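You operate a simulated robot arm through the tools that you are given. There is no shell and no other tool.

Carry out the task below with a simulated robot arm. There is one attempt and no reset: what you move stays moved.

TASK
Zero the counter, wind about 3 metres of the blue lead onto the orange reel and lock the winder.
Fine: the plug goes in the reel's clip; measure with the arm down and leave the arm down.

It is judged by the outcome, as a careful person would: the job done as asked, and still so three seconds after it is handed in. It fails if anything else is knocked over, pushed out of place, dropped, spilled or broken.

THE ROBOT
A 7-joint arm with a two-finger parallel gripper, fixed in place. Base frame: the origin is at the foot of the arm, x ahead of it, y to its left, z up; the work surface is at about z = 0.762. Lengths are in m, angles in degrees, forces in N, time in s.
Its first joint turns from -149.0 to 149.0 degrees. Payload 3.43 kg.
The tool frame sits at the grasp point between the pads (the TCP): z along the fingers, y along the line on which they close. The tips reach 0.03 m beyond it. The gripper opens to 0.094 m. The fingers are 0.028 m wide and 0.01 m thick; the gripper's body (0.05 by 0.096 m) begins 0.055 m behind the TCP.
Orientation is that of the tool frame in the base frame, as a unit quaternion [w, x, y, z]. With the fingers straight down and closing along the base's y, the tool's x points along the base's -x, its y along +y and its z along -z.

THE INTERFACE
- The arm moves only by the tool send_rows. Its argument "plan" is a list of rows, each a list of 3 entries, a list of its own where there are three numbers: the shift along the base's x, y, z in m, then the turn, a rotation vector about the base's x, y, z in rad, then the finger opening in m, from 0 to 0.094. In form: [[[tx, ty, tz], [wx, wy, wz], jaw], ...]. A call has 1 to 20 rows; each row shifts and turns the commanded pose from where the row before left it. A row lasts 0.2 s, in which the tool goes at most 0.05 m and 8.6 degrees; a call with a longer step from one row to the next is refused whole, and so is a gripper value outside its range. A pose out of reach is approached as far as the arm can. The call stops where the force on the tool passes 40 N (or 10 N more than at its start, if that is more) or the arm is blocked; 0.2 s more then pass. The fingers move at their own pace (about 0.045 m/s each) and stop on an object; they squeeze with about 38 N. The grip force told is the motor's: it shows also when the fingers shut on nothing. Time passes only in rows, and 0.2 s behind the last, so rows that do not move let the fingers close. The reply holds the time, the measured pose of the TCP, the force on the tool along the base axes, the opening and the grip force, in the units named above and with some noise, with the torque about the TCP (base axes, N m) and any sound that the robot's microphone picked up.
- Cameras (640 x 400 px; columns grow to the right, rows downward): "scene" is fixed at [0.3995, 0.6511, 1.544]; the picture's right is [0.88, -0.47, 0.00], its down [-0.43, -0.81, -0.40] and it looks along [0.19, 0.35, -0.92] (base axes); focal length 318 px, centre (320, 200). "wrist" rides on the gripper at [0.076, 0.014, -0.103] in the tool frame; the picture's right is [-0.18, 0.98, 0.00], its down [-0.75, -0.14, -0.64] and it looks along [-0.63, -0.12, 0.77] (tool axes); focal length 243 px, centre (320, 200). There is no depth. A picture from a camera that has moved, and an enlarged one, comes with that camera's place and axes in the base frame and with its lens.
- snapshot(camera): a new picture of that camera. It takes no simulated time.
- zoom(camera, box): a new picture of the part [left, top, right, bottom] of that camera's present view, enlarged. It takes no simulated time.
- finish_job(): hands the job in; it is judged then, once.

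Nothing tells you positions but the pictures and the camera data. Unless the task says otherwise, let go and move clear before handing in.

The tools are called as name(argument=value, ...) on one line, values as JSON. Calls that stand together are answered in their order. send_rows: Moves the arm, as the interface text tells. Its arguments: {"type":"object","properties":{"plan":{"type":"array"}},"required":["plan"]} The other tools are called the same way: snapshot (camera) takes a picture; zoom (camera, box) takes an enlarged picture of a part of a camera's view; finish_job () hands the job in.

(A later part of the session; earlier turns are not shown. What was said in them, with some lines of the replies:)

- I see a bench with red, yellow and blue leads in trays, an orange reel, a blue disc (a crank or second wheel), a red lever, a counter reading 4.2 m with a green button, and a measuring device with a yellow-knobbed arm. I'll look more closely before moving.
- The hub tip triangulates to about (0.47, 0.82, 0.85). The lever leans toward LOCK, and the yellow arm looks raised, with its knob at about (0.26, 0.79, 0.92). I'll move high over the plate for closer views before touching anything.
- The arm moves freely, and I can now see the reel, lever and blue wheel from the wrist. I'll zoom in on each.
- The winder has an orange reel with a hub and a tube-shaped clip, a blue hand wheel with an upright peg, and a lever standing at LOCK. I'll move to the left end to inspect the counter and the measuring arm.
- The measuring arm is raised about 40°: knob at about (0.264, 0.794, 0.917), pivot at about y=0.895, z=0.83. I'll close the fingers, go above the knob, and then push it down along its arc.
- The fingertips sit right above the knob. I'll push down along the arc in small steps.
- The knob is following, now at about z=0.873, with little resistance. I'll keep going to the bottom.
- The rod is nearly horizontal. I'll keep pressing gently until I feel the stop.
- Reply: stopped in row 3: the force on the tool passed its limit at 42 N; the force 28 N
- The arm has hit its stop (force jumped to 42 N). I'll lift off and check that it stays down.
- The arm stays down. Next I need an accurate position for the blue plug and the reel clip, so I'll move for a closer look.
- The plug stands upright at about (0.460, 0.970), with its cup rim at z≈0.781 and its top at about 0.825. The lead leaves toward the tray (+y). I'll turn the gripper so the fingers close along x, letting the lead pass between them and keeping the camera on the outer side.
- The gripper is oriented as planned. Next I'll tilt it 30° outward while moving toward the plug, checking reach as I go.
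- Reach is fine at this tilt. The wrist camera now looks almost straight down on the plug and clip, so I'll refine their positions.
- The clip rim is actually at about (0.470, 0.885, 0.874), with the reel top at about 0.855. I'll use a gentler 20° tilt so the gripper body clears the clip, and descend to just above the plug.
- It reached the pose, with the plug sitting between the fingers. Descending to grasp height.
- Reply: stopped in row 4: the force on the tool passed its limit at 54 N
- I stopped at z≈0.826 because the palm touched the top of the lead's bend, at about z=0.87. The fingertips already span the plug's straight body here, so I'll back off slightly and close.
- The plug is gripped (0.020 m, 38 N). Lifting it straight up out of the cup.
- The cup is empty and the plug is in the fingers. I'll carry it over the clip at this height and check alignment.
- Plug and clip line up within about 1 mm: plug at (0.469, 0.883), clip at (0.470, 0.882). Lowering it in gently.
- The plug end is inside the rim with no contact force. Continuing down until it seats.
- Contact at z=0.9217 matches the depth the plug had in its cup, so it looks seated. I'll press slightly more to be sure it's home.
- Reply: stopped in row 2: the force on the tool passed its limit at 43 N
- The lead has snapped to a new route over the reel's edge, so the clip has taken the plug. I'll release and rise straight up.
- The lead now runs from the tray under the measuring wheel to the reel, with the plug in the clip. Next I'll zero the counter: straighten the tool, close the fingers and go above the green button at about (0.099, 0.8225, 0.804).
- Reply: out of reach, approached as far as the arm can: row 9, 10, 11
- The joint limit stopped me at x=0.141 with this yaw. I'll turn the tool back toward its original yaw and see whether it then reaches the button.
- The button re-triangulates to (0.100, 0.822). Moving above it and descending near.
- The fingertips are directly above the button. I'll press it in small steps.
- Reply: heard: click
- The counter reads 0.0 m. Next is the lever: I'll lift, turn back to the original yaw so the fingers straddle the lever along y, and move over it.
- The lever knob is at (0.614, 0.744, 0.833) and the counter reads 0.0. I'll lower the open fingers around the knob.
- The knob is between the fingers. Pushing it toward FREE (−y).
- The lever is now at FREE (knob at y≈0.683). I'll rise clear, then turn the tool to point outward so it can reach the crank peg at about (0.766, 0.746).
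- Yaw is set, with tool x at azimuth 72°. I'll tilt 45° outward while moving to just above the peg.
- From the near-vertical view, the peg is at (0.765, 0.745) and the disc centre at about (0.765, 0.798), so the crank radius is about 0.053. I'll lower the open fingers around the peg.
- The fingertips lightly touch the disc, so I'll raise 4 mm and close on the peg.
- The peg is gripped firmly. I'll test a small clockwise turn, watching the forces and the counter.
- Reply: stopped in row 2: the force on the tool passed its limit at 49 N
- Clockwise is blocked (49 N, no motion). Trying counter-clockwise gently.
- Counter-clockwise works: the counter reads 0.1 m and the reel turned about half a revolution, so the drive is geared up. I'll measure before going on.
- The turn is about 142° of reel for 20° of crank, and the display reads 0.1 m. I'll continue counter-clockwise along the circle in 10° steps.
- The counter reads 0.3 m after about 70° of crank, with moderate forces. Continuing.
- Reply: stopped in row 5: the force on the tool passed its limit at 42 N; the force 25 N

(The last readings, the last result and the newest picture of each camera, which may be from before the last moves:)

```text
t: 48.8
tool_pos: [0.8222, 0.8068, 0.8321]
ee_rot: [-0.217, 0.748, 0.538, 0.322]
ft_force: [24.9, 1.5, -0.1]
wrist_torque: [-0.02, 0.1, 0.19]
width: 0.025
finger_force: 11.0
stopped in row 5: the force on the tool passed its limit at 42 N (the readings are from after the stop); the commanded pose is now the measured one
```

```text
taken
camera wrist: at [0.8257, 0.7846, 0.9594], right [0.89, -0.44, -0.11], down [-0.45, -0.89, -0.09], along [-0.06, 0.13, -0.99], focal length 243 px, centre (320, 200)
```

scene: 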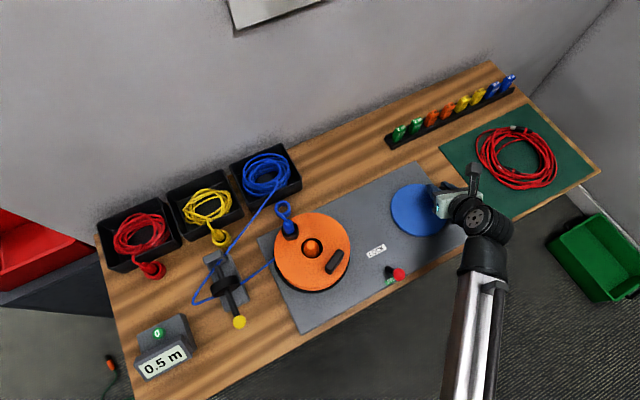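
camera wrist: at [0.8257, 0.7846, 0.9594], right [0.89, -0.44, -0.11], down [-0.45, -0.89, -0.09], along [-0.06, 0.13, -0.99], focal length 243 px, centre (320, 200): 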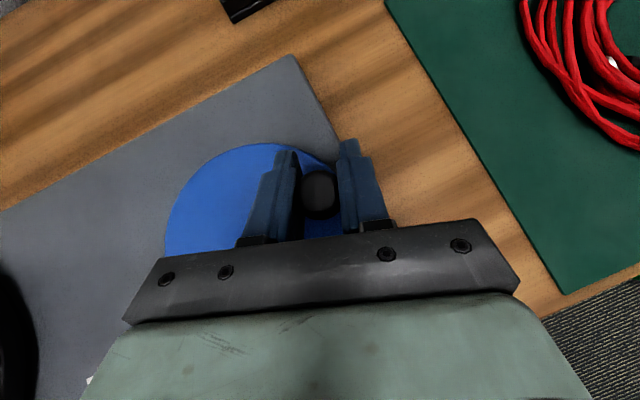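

zoom(camera="wrist", box=[150, 100, 390, 250])

zoom(camera="scene", box=[370, 150, 530, 250])

```text
2.67 times, centred on (270, 175) of wrist
camera zoom: at [0.8257, 0.7846, 0.9594], right [0.89, -0.44, -0.11], down [-0.45, -0.89, -0.09], along [-0.06, 0.13, -0.99], focal length 647 px, centre (453, 267)
```

zoom: 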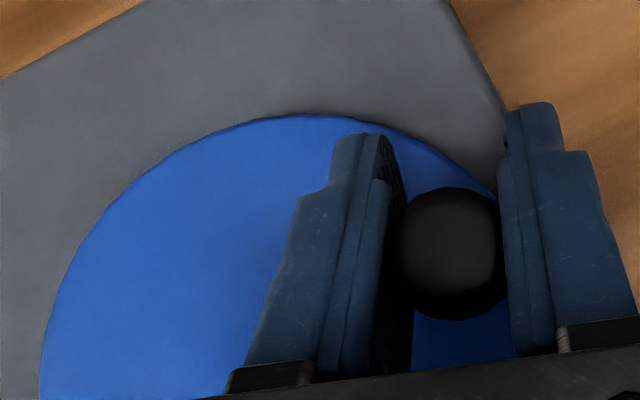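

```text
4.00 times, centred on (450, 200) of scene
camera zoom: at [0.3995, 0.6511, 1.544], right [0.88, -0.47, 0.0], down [-0.43, -0.81, -0.4], along [0.19, 0.35, -0.92], focal length 1274 px, centre (-200, 200)
```

zoom: 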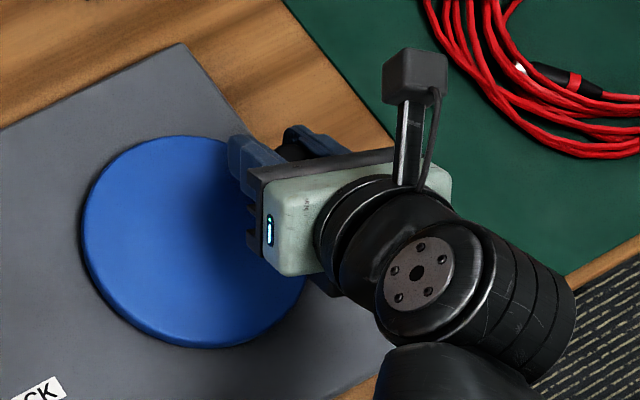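

The counter reads 0.5 m. The peg crept about 1 cm along the pads (motion there is along the finger plane), so my path got ahead of it and jammed slightly. I'll adjust the path for that creep and continue.

send_rows(plan=[[[-0.0004, 0.0087, 0], [0, 0, 0], 0.012], [[-0.0023, 0.0076, 0], [0, 0, 0], 0.012], [[-0.0034, 0.0085, 0], [0, 0, 0], 0.012], [[-0.0048, 0.0079, 0], [0, 0, 0], 0.012]])

snapshot(camera="scene")

zoom(camera="wrist", box=[150, 100, 390, 250])

```text
t: 49.8
tool_pos: [0.7995, 0.8441, 0.8321]
ee_rot: [-0.221, 0.747, 0.541, 0.317]
ft_force: [-12.3, 14.7, 5.8]
wrist_torque: [-0.06, -0.14, -0.32]
width: 0.0248
finger_force: 30.4
```

```text
taken
```

scene: 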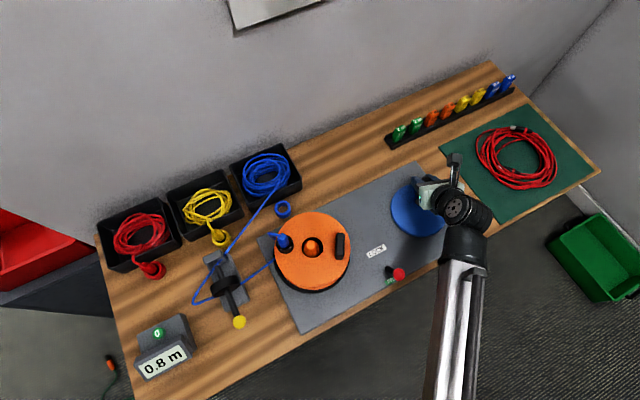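

```text
2.67 times, centred on (270, 175) of wrist
camera zoom: at [0.8046, 0.8207, 0.9592], right [0.89, -0.43, -0.12], down [-0.45, -0.89, -0.09], along [-0.07, 0.13, -0.99], focal length 647 px, centre (453, 267)
```

zoom: 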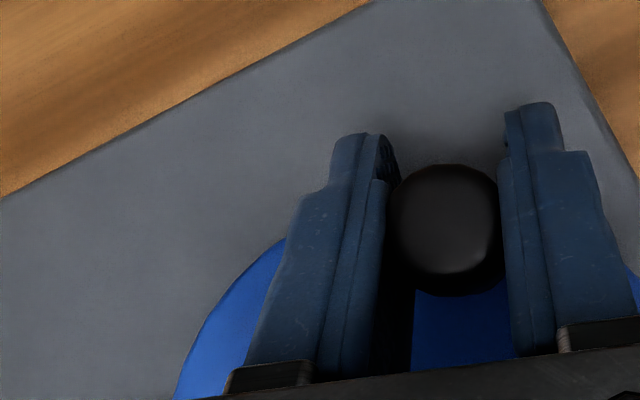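

The counter reads 0.8 m, with the peg at about φ=53° on a circle centred near (0.765, 0.800), r≈0.055. The arm is compliant (about 3 N/mm) and the geared reel has inertia, so I'll use smoother strokes with a gentle stop.

send_rows(plan=[[[-0.007, 0.005, 0], [0, 0, 0], 0.012], [[-0.0062, 0.0044, 0], [0, 0, 0], 0.012], [[-0.0088, 0.0037, 0], [0, 0, 0], 0.012], [[-0.0093, 0.0022, 0], [0, 0, 0], 0.012], [[-0.0096, 0.0005, 0], [0, 0, 0], 0.012], [[-0.0095, -0.0012, 0], [0, 0, 0], 0.012], [[-0.007, -0.002, 0], [0, 0, 0], 0.012], [[-0.004, -0.0015, 0], [0, 0, 0], 0.012]])

snapshot(camera="scene")

zoom(camera="wrist", box=[150, 100, 390, 250])

```text
t: 51.6
tool_pos: [0.743, 0.8522, 0.8326]
ee_rot: [-0.219, 0.747, 0.54, 0.318]
ft_force: [-0.8, 6.9, 6.2]
wrist_torque: [-1.08, 0.53, 0.08]
width: 0.0243
finger_force: 44.8
```

```text
taken
```

scene: 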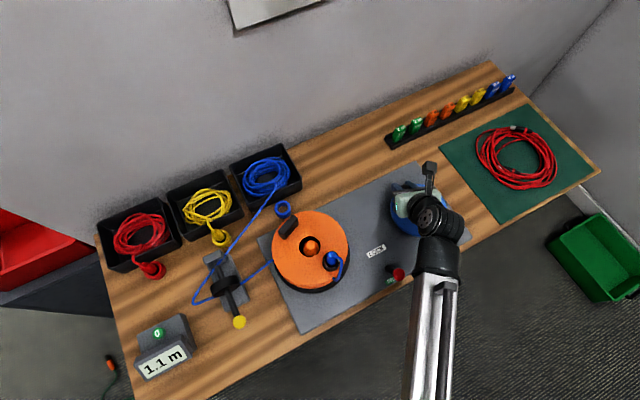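

```text
2.67 times, centred on (270, 175) of wrist
camera zoom: at [0.7475, 0.8291, 0.9594], right [0.89, -0.44, -0.11], down [-0.45, -0.89, -0.09], along [-0.06, 0.13, -0.99], focal length 647 px, centre (453, 267)
```

zoom: 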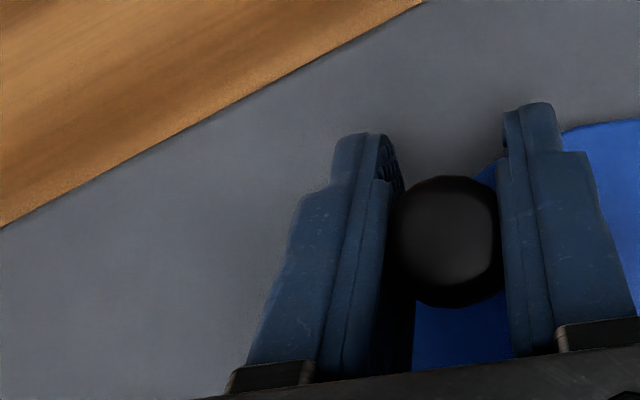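

The counter reads 1.1 m at φ≈115°, about 0.0054 m per degree. Next is the −y arc, where the peg will lag in the pads. I'll go part way and check.

send_rows(plan=[[[-0.0044, -0.002, 0], [0, 0, 0], 0.012], [[-0.0044, -0.002, 0], [0, 0, 0], 0.012], [[-0.0079, -0.008, 0], [0, 0, 0], 0.012], [[-0.0069, -0.0092, 0], [0, 0, 0], 0.012], [[-0.0055, -0.0101, 0], [0, 0, 0], 0.012], [[-0.003, -0.007, 0], [0, 0, 0], 0.012]])

snapshot(camera="scene")

zoom(camera="wrist", box=[150, 100, 390, 250])

```text
t: 53.0
tool_pos: [0.7117, 0.8118, 0.8316]
ee_rot: [-0.217, 0.749, 0.538, 0.321]
ft_force: [-2.6, -6.3, 8.2]
wrist_torque: [0.07, -0.04, -0.3]
width: 0.0245
finger_force: 38.2
```

```text
taken
```

scene: 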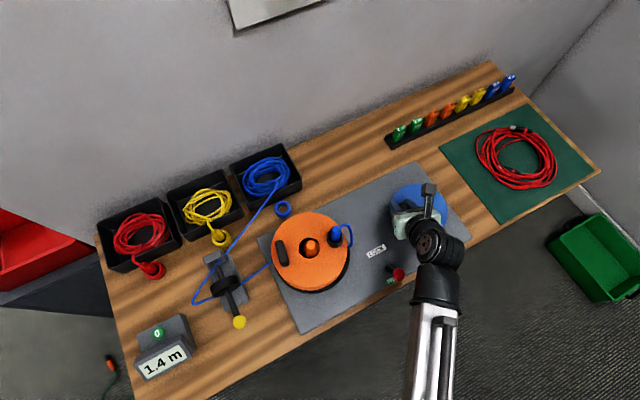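

```text
2.67 times, centred on (270, 175) of wrist
camera zoom: at [0.7164, 0.7892, 0.9603], right [0.89, -0.44, -0.11], down [-0.45, -0.89, -0.09], along [-0.06, 0.13, -0.99], focal length 647 px, centre (453, 267)
```

zoom: 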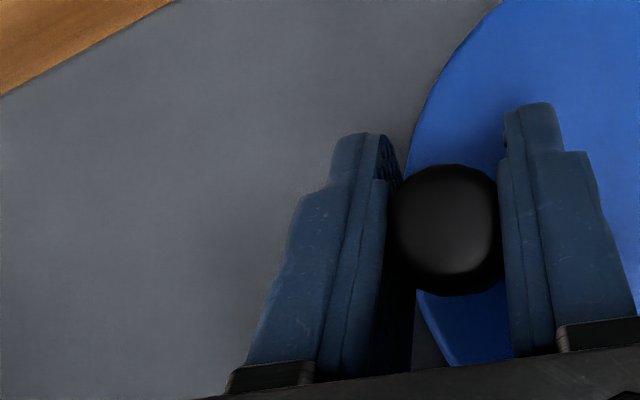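

The counter reads 1.4 m with the peg at φ≈166°, tracking well. Continuing through the left side.

send_rows(plan=[[[-0.001, -0.0053, 0], [0, 0, 0], 0.012], [[-0.0005, -0.0052, 0], [0, 0, 0], 0.012], [[-0.0002, -0.0105, 0], [0, 0, 0], 0.012], [[0.0014, -0.0104, 0], [0, 0, 0], 0.012], [[0.0032, -0.0099, 0], [0, 0, 0], 0.012], [[0.0048, -0.0086, 0], [0, 0, 0], 0.012], [[0.003, -0.004, 0], [0, 0, 0], 0.012]])

snapshot(camera="scene")

zoom(camera="wrist", box=[150, 100, 390, 250])

```text
t: 54.6
tool_pos: [0.7252, 0.761, 0.8334]
ee_rot: [-0.217, 0.749, 0.536, 0.324]
ft_force: [19.2, 17.1, 26.0]
wrist_torque: [-0.26, 0.53, -0.2]
width: 0.0249
finger_force: 44.6
```

```text
taken
```

scene: 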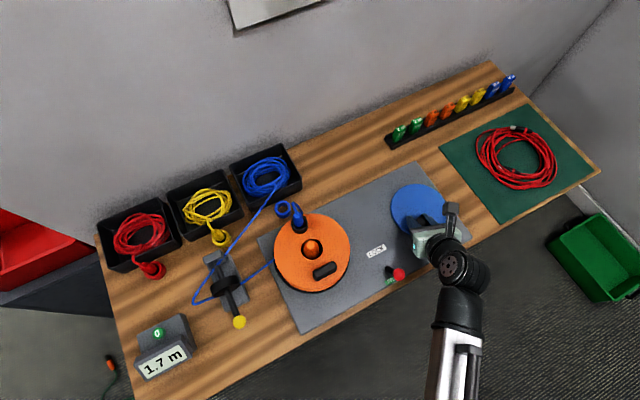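

```text
2.67 times, centred on (270, 175) of wrist
camera zoom: at [0.7301, 0.7364, 0.9607], right [0.89, -0.44, -0.11], down [-0.46, -0.89, -0.1], along [-0.05, 0.14, -0.99], focal length 647 px, centre (453, 267)
```

zoom: 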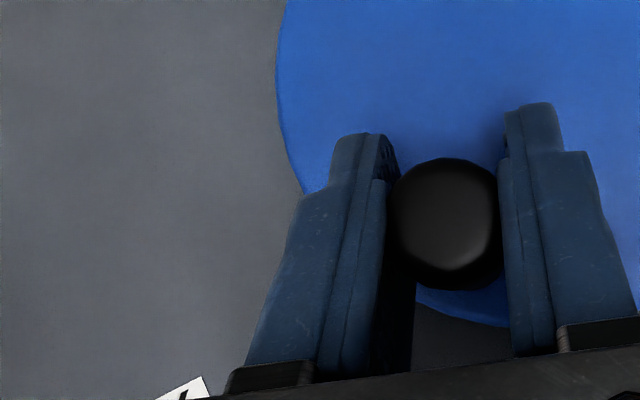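

The counter reads 1.7 m with the peg at φ≈224°, about 0.0054 m/deg, so 3.0 m should come near φ≈464° (104°). Creep was smaller than I assumed, so I'll tighten the path and continue through the near side.

send_rows(plan=[[[0.0053, -0.0011, 0.001], [0, 0, 0], 0.012], [[0.0056, -0.0024, 0], [0, 0, 0], 0.012], [[0.0082, -0.0049, 0], [0, 0, 0], 0.012], [[0.0089, -0.0035, 0], [0, 0, 0], 0.012], [[0.0095, -0.0018, 0], [0, 0, 0], 0.012], [[0.0095, -0.0002, 0], [0, 0, 0], 0.012], [[0.0095, 0.0015, 0], [0, 0, 0], 0.012], [[0.0091, 0.0032, 0], [0, 0, 0], 0.012], [[0.005, 0.0025, 0], [0, 0, 0], 0.012]])

snapshot(camera="scene")

zoom(camera="wrist", box=[150, 100, 390, 250])

```text
t: 56.6
tool_pos: [0.7935, 0.7519, 0.8316]
ee_rot: [-0.217, 0.748, 0.54, 0.32]
ft_force: [-12.8, 5.6, 0.2]
wrist_torque: [-0.02, 0.02, 0.58]
width: 0.0243
finger_force: 44.9
```

```text
taken
```

scene: 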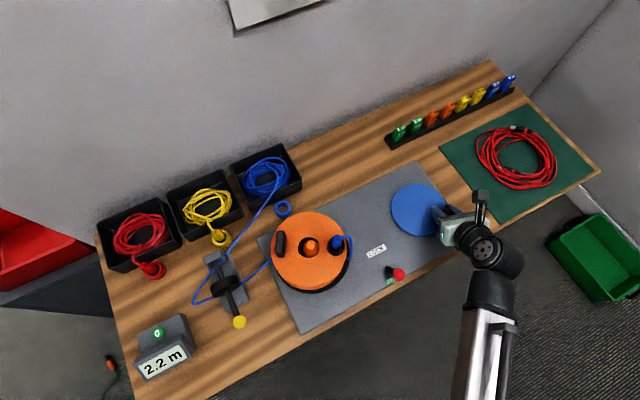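

```text
2.67 times, centred on (270, 175) of wrist
camera zoom: at [0.7977, 0.73, 0.9602], right [0.89, -0.44, -0.11], down [-0.45, -0.89, -0.09], along [-0.06, 0.13, -0.99], focal length 647 px, centre (453, 267)
```

zoom: 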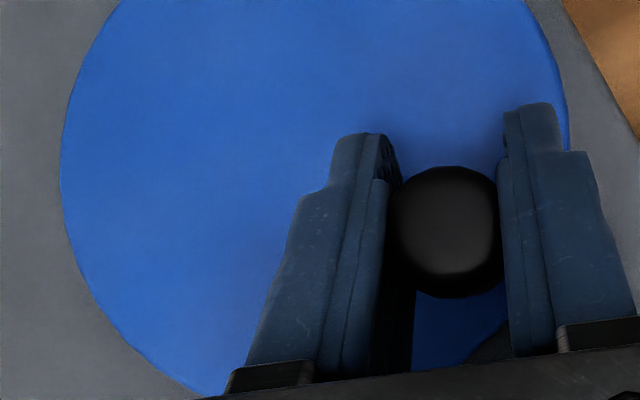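

The counter reads 2.2 m with the peg at φ≈301°. I'll continue in shorter strokes toward 3.0 m.

send_rows(plan=[[[0.0044, 0.0031, 0], [0, 0, 0], 0.012], [[0.0046, 0.004, 0], [0, 0, 0], 0.012], [[0.0071, 0.0084, 0], [0, 0, 0], 0.012], [[0.0058, 0.0093, 0], [0, 0, 0], 0.012], [[0.0044, 0.0102, 0], [0, 0, 0], 0.012], [[0.0027, 0.0108, 0], [0, 0, 0], 0.012], [[0.0006, 0.005, 0], [0, 0, 0], 0.012]])

snapshot(camera="scene")

zoom(camera="wrist", box=[150, 100, 390, 250])

```text
t: 58.2
tool_pos: [0.8219, 0.8041, 0.8339]
ee_rot: [-0.218, 0.748, 0.539, 0.32]
ft_force: [-17.1, -3.1, -2.5]
wrist_torque: [-0.07, 0.27, 0.14]
width: 0.0245
finger_force: 45.5
```

```text
taken
```

scene: 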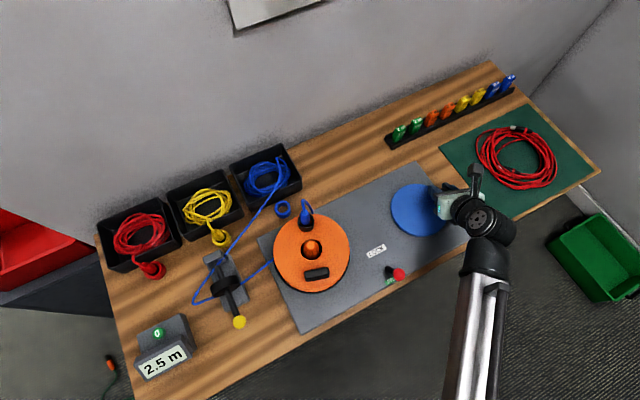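

```text
2.67 times, centred on (270, 175) of wrist
camera zoom: at [0.827, 0.7807, 0.9604], right [0.89, -0.44, -0.11], down [-0.45, -0.89, -0.09], along [-0.06, 0.13, -0.99], focal length 647 px, centre (453, 267)
```

zoom: 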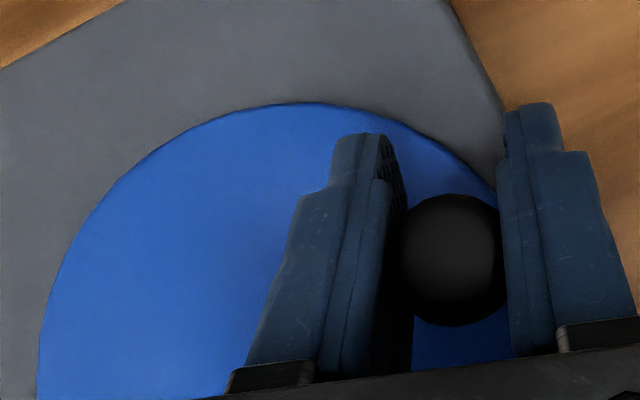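

The counter reads 2.5 m with the peg at φ≈359°, so about 85–90° more to go. A short stroke next.

send_rows(plan=[[[-0.0012, 0.006, 0], [0, 0, 0], 0.012], [[-0.0008, 0.0073, 0], [0, 0, 0], 0.012], [[-0.002, 0.0102, 0], [0, 0, 0], 0.012], [[-0.0036, 0.0098, 0], [0, 0, 0], 0.012], [[-0.0045, 0.0075, 0], [0, 0, 0], 0.012], [[-0.0032, 0.0037, 0], [0, 0, 0], 0.012]])

snapshot(camera="scene")

zoom(camera="wrist", box=[150, 100, 390, 250])

```text
t: 59.6
tool_pos: [0.8077, 0.8483, 0.8307]
ee_rot: [-0.219, 0.748, 0.54, 0.318]
ft_force: [2.1, -4.2, -12.8]
wrist_torque: [0.13, 0.31, 0.28]
width: 0.0245
finger_force: 45.2
```

```text
taken
```

scene: 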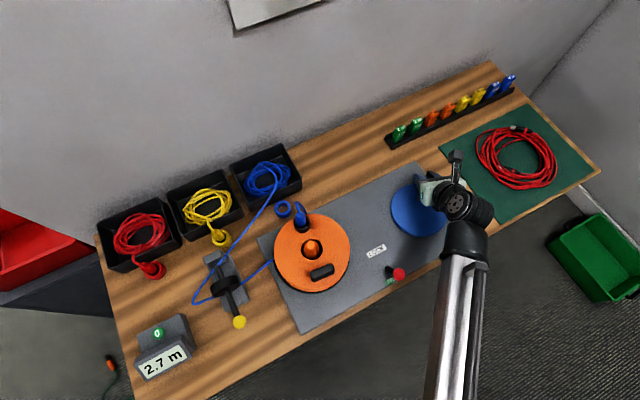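

```text
2.67 times, centred on (270, 175) of wrist
camera zoom: at [0.8131, 0.826, 0.9592], right [0.89, -0.44, -0.11], down [-0.45, -0.89, -0.09], along [-0.06, 0.13, -0.99], focal length 647 px, centre (453, 267)
```

zoom: 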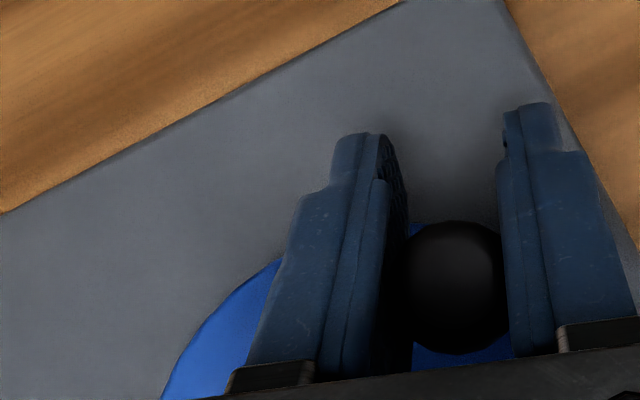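

The counter reads 2.7 m with the peg at φ≈45°. Slowing down for the last part, aiming first for about 2.9 m.

send_rows(plan=[[[-0.0035, 0.0032, 0], [0, 0, 0], 0.012], [[-0.0039, 0.003, 0], [0, 0, 0], 0.012], [[-0.0042, 0.0024, 0], [0, 0, 0], 0.012], [[-0.0042, 0.0022, 0], [0, 0, 0], 0.012], [[-0.0044, 0.0019, 0], [0, 0, 0], 0.012], [[-0.0027, 0.0008, 0], [0, 0, 0], 0.012], [[0, 0, 0], [0, 0, 0], 0.012]])

snapshot(camera="scene")

zoom(camera="wrist", box=[150, 100, 390, 250])

```text
t: 61.2
tool_pos: [0.7828, 0.8625, 0.8327]
ee_rot: [-0.22, 0.747, 0.541, 0.318]
ft_force: [-8.3, -6.7, -19.1]
wrist_torque: [0.37, -0.41, -0.42]
width: 0.0248
finger_force: 44.9
```

```text
taken
```

scene: 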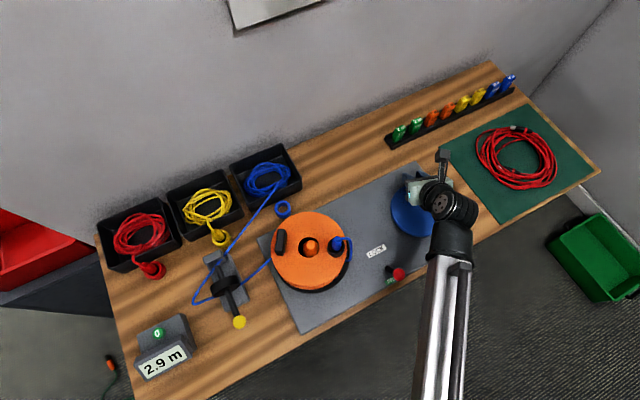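

```text
2.67 times, centred on (270, 175) of wrist
camera zoom: at [0.7885, 0.8403, 0.9597], right [0.89, -0.44, -0.12], down [-0.45, -0.89, -0.09], along [-0.06, 0.13, -0.99], focal length 647 px, centre (453, 267)
```

zoom: 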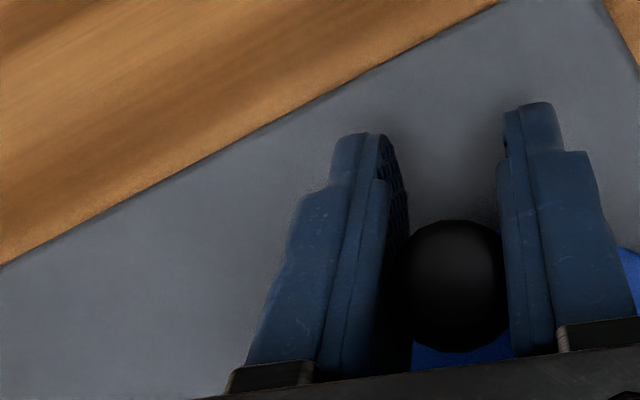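

The counter reads 2.9 m with the peg at φ≈75°, about 17° short of 3.0 m. A small slow final turn.

send_rows(plan=[[[-0.0037, 0.0009, 0], [0, 0, 0], 0.012], [[-0.004, 0.0005, 0], [0, 0, 0], 0.012], [[-0.004, 0.0001, 0], [0, 0, 0], 0.012], [[-0.0025, -0.0001, 0], [0, 0, 0], 0.012], [[0, 0, 0], [0, 0, 0], 0.012]])

snapshot(camera="scene")

zoom(camera="wrist", box=[150, 100, 390, 250])

```text
t: 62.4
tool_pos: [0.7688, 0.8641, 0.8329]
ee_rot: [-0.22, 0.747, 0.54, 0.319]
ft_force: [-2.0, 3.2, -10.8]
wrist_torque: [0.12, -0.06, -0.18]
width: 0.0245
finger_force: 45.2
```

```text
taken
```

scene: 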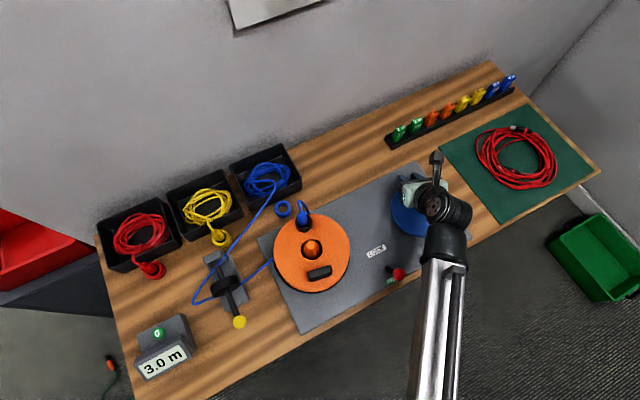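

```text
2.67 times, centred on (270, 175) of wrist
camera zoom: at [0.7746, 0.8413, 0.9601], right [0.89, -0.44, -0.11], down [-0.45, -0.89, -0.09], along [-0.06, 0.13, -0.99], focal length 647 px, centre (453, 267)
```

zoom: 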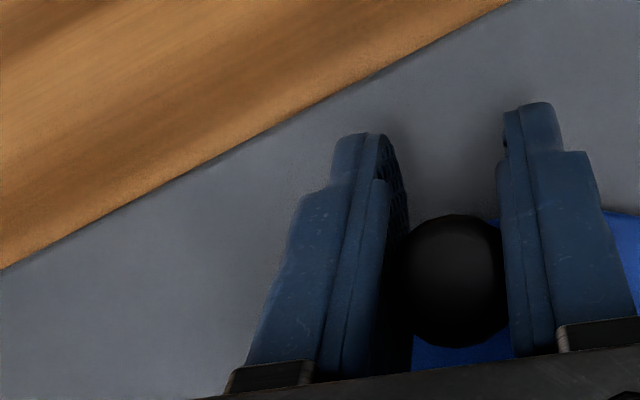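

The counter shows 3.0 m. I'll open the fingers and rise clear of the peg, then check that the reading holds.

send_rows(plan=[[[0, 0, 0], [0, 0, 0], 0.035], [[0, 0, 0], [0, 0, 0], 0.05], [[0, 0, 0], [0, 0, 0], 0.06], [[0, 0, 0.02], [0, 0, 0], 0.06], [[0, 0, 0.04], [0, 0, 0], 0.06], [[0, 0, 0.045], [0, 0, 0], 0.06], [[0, -0.02, 0.04], [0, 0, 0], 0.06]])

snapshot(camera="scene")

snapshot(camera="wrist")

zoom(camera="scene", box=[120, 300, 220, 400])

```text
t: 64.0
tool_pos: [0.7715, 0.8416, 0.9771]
ee_rot: [-0.218, 0.748, 0.539, 0.32]
ft_force: [0.4, 0.8, 0.0]
wrist_torque: [-0.01, 0.03, 0.05]
width: 0.06
finger_force: 0.0
```

```text
taken
```

scene: 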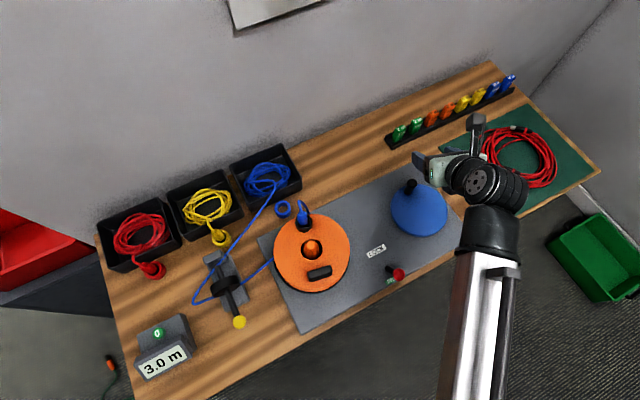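

```text
taken
camera wrist: at [0.7769, 0.8183, 1.1042], right [0.89, -0.44, -0.11], down [-0.45, -0.89, -0.09], along [-0.06, 0.13, -0.99], focal length 243 px, centre (320, 200)
```

wrist: 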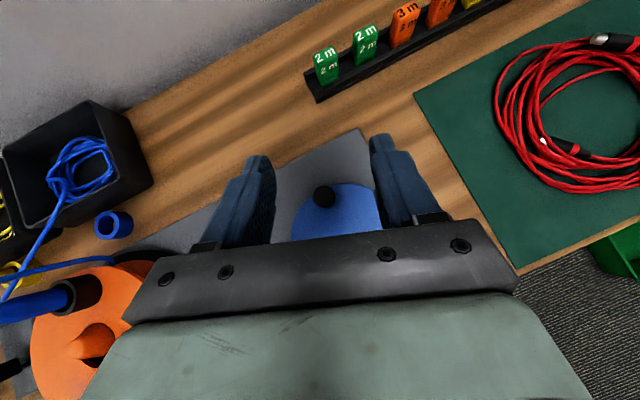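

```text
4.00 times, centred on (170, 350) of scene
camera zoom: at [0.3995, 0.6511, 1.544], right [0.88, -0.47, 0.0], down [-0.43, -0.81, -0.4], along [0.19, 0.35, -0.92], focal length 1274 px, centre (920, -400)
```

zoom: 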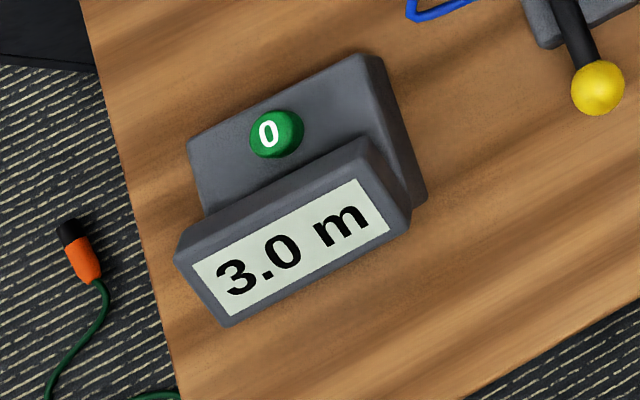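

The reading holds at 3.0 m. Now I'll straighten the tool, turn it back so the fingers close along y, and move above the lever at FREE to lock it.

send_rows(plan=[[[-0.00785, -0.0079, 0.004], [-0.1259, 0.0409, 0], 0.06], [[-0.00785, -0.0079, 0.004], [-0.1259, 0.0409, 0], 0.06], [[-0.00785, -0.0079, 0.004], [-0.1259, 0.0409, 0], 0.06], [[-0.00785, -0.0079, 0.004], [-0.1259, 0.0409, 0], 0.06], [[-0.00785, -0.0079, 0.004], [-0.1259, 0.0409, 0], 0.06], [[-0.00785, -0.0079, 0.004], [-0.1259, 0.0409, 0], 0.06], [[-0.00785, -0.0079, 0], [0, 0, 0.1346], 0.06], [[-0.00785, -0.0079, 0], [0, 0, 0.1346], 0.06], [[-0.00785, -0.0079, 0], [0, 0, 0.1346], 0.06], [[-0.00785, -0.0079, 0], [0, 0, 0.1346], 0.06], [[-0.00785, -0.0079, 0], [0, 0, 0.1346], 0.06], [[-0.00785, -0.0079, 0], [0, 0, 0.1346], 0.06], [[-0.00785, -0.0079, 0], [0, 0, 0.1346], 0.06], [[-0.00785, -0.0079, 0], [0, 0, 0.1346], 0.06], [[-0.00785, -0.0079, 0], [0, 0, 0.1346], 0.06], [[-0.00785, -0.0079, 0], [0, 0, 0.1346], 0.06], [[-0.00785, -0.0079, 0], [0, 0, 0.1346], 0.06], [[-0.00785, -0.0079, 0], [0, 0, 0.1346], 0.06], [[-0.00785, -0.0079, 0], [0, 0, 0.1346], 0.06], [[-0.00785, -0.0079, 0], [0, 0, 0.1346], 0.06]])

snapshot(camera="wrist")

snapshot(camera="scene")

```text
t: 68.2
tool_pos: [0.6144, 0.6866, 1.003]
ee_rot: [0.0, -0.003, 1.0, 0.012]
ft_force: [0.1, 0.1, -0.6]
wrist_torque: [0.0, -0.02, 0.01]
width: 0.0597
finger_force: 0.1
```

```text
taken
camera wrist: at [0.5387, 0.6971, 1.1059], right [0.18, 0.98, 0.02], down [0.75, -0.15, 0.64], along [0.63, -0.1, -0.77], focal length 243 px, centre (320, 200)
```

wrist: 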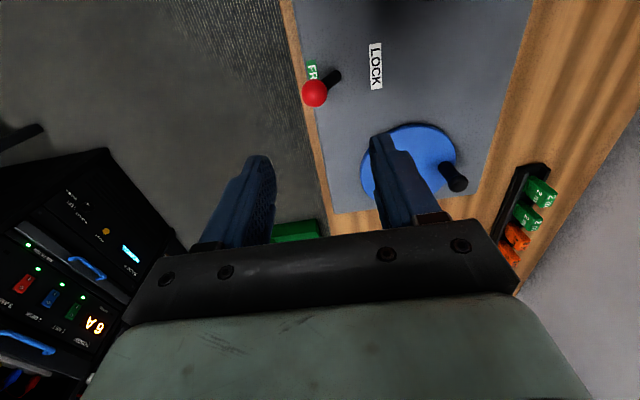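

```text
taken
```

scene: 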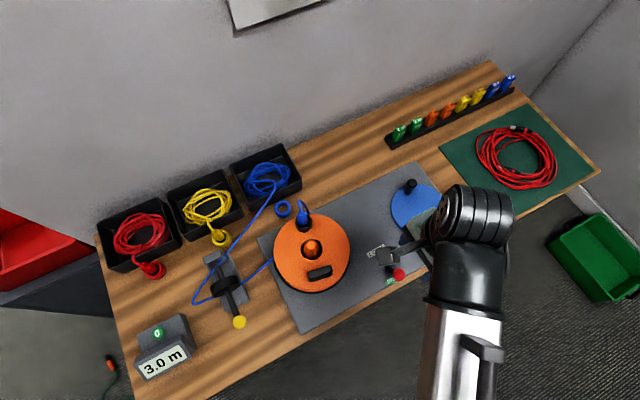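

The knob is at (0.615, 0.682). I'll descend with the fingers straddling it.

send_rows(plan=[[[0.0005, -0.003, -0.035], [0, 0, 0], 0.06], [[0, 0, -0.04], [0, 0, 0], 0.06], [[0, 0, -0.04], [0, 0, 0], 0.06], [[0, 0, -0.03], [0, 0, 0], 0.06], [[0, 0, -0.012], [0, 0, 0], 0.06]])

snapshot(camera="wrist")

```text
t: 69.4
tool_pos: [0.6162, 0.6828, 0.846]
ee_rot: [0.0, -0.001, 1.0, 0.011]
ft_force: [0.9, 0.0, 0.0]
wrist_torque: [-0.03, 0.0, 0.07]
width: 0.0602
finger_force: 0.0
```

```text
taken
camera wrist: at [0.5396, 0.6942, 0.9486], right [0.18, 0.98, 0.02], down [0.75, -0.15, 0.64], along [0.63, -0.1, -0.77], focal length 243 px, centre (320, 200)
```

wrist: 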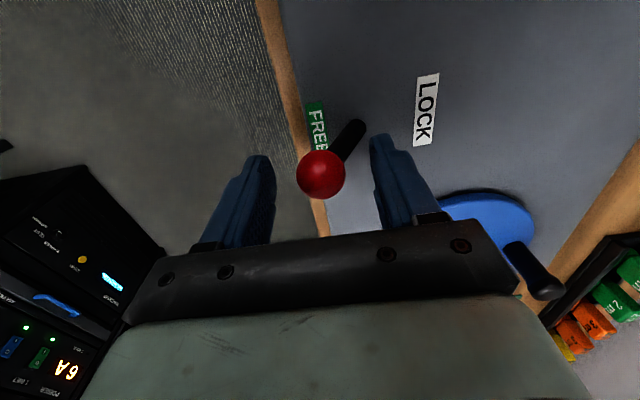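

Pushing the lever toward LOCK (+y).

send_rows(plan=[[[0, 0.012, 0], [0, 0, 0], 0.06], [[0, 0.012, 0], [0, 0, 0], 0.06], [[0, 0.012, 0], [0, 0, 0], 0.06], [[0, 0.012, 0], [0, 0, 0], 0.06], [[0, 0.012, 0], [0, 0, 0], 0.06], [[0, 0.01, 0], [0, 0, 0], 0.06]])

snapshot(camera="wrist")

snapshot(camera="scene")

```text
t: 70.8
tool_pos: [0.6154, 0.7516, 0.8458]
ee_rot: [0.0, -0.002, 1.0, 0.012]
ft_force: [1.0, 0.1, 0.1]
wrist_torque: [0.0, 0.0, 0.01]
width: 0.06
finger_force: 0.1
```

```text
taken
camera wrist: at [0.5392, 0.7636, 0.9494], right [0.18, 0.98, 0.02], down [0.75, -0.15, 0.64], along [0.63, -0.1, -0.77], focal length 243 px, centre (320, 200)
```

wrist: 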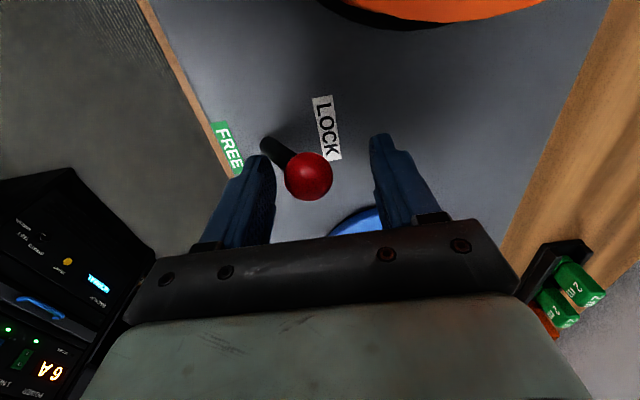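

```text
taken
```

scene: 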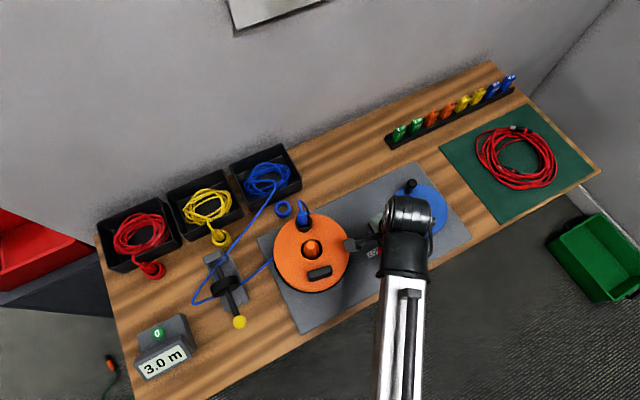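

The knob is back at y≈0.745, the LOCK position. I'll lift clear and retreat to inspect everything.

send_rows(plan=[[[0, 0, 0.03], [0, 0, 0], 0.06], [[0, 0, 0.045], [0, 0, 0], 0.06], [[0, 0, 0.045], [0, 0, 0], 0.06], [[0, 0, 0.045], [0, 0, 0], 0.06], [[-0.01, -0.04, 0.02], [0, 0, 0], 0.06], [[-0.01, -0.045, 0.01], [0, 0, 0], 0.06], [[0, -0.045, 0.01], [0, 0, 0], 0.06], [[0, -0.04, 0], [0, 0, 0], 0.06]])

snapshot(camera="scene")

snapshot(camera="wrist")

zoom(camera="scene", box=[180, 180, 400, 320])

zoom(camera="scene", box=[120, 240, 280, 390])

```text
t: 72.6
tool_pos: [0.5963, 0.5814, 1.0497]
ee_rot: [0.0, -0.001, 1.0, 0.012]
ft_force: [-0.3, 0.5, -0.2]
wrist_torque: [-0.02, 0.05, 0.0]
width: 0.06
finger_force: 0.1
```

```text
taken
```

scene: 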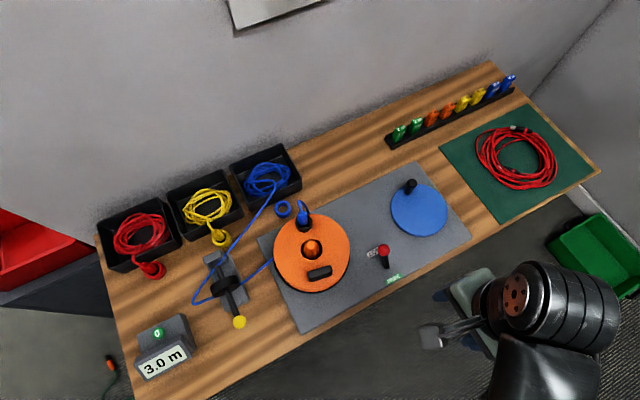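

```text
taken
camera wrist: at [0.5196, 0.593, 1.1537], right [0.18, 0.98, 0.02], down [0.75, -0.15, 0.64], along [0.63, -0.1, -0.77], focal length 243 px, centre (320, 200)
```

wrist: 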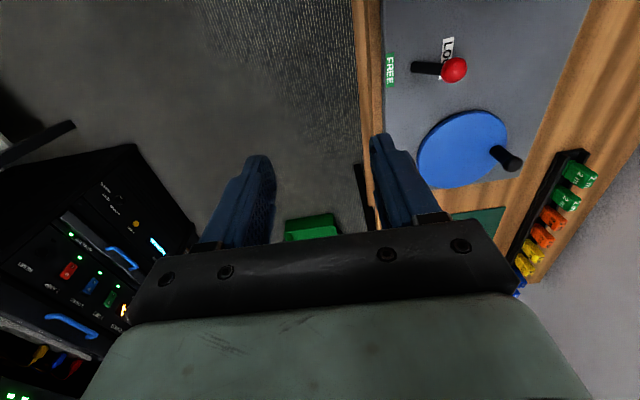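

```text
2.86 times, centred on (290, 250) of scene
camera zoom: at [0.3995, 0.6511, 1.544], right [0.88, -0.47, 0.0], down [-0.43, -0.81, -0.4], along [0.19, 0.35, -0.92], focal length 910 px, centre (406, 57)
```

zoom: 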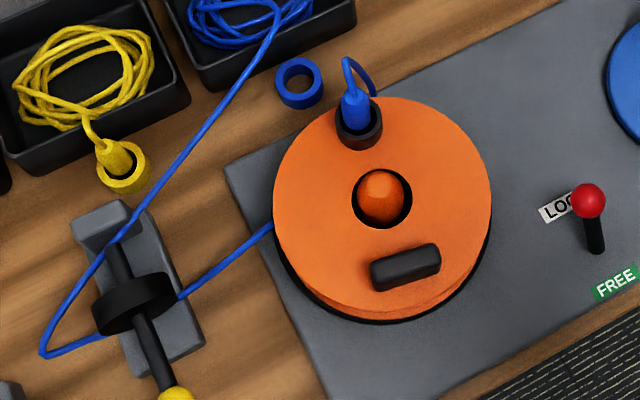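

```text
2.67 times, centred on (200, 315) of scene
camera zoom: at [0.3995, 0.6511, 1.544], right [0.88, -0.47, 0.0], down [-0.43, -0.81, -0.4], along [0.19, 0.35, -0.92], focal length 849 px, centre (640, -107)
```

zoom: 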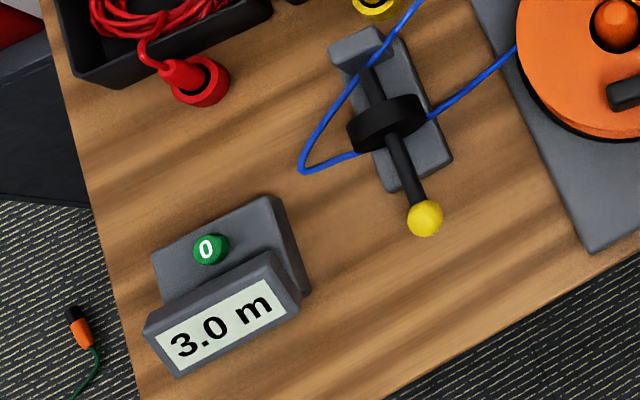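

Everything reads as asked. The counter shows 3.0 m, the measuring arm is down and the plug is upright in the reel's clip. The lever is at LOCK, nothing else was disturbed, and the arm is clear, so I'm handing the job in.

finish_job()

```text
The job is handed in.
```

I zeroed the counter, wound the blue lead onto the orange reel until the counter read 3.0 m, and locked the winder. The job is handed in.

- **Counter:** I pressed 0 once the measuring arm was down and the plug was in the clip. It read 0.0 m before winding and was still 3.0 m at the last check after locking.
- **Plug:** it is upright in the reel's clip.
- **Measuring arm:** it was down for the whole measurement and is still down.
- **Winder:** the lever is back at LOCK, and the robot arm is clear of the bench.

Nothing else looked moved in the final pictures. I felt two unintended contacts. The palm pressed the bend of the blue lead as I went to grip the plug, and I first tried to turn the crank the wrong way, which was blocked. Neither left any visible damage.
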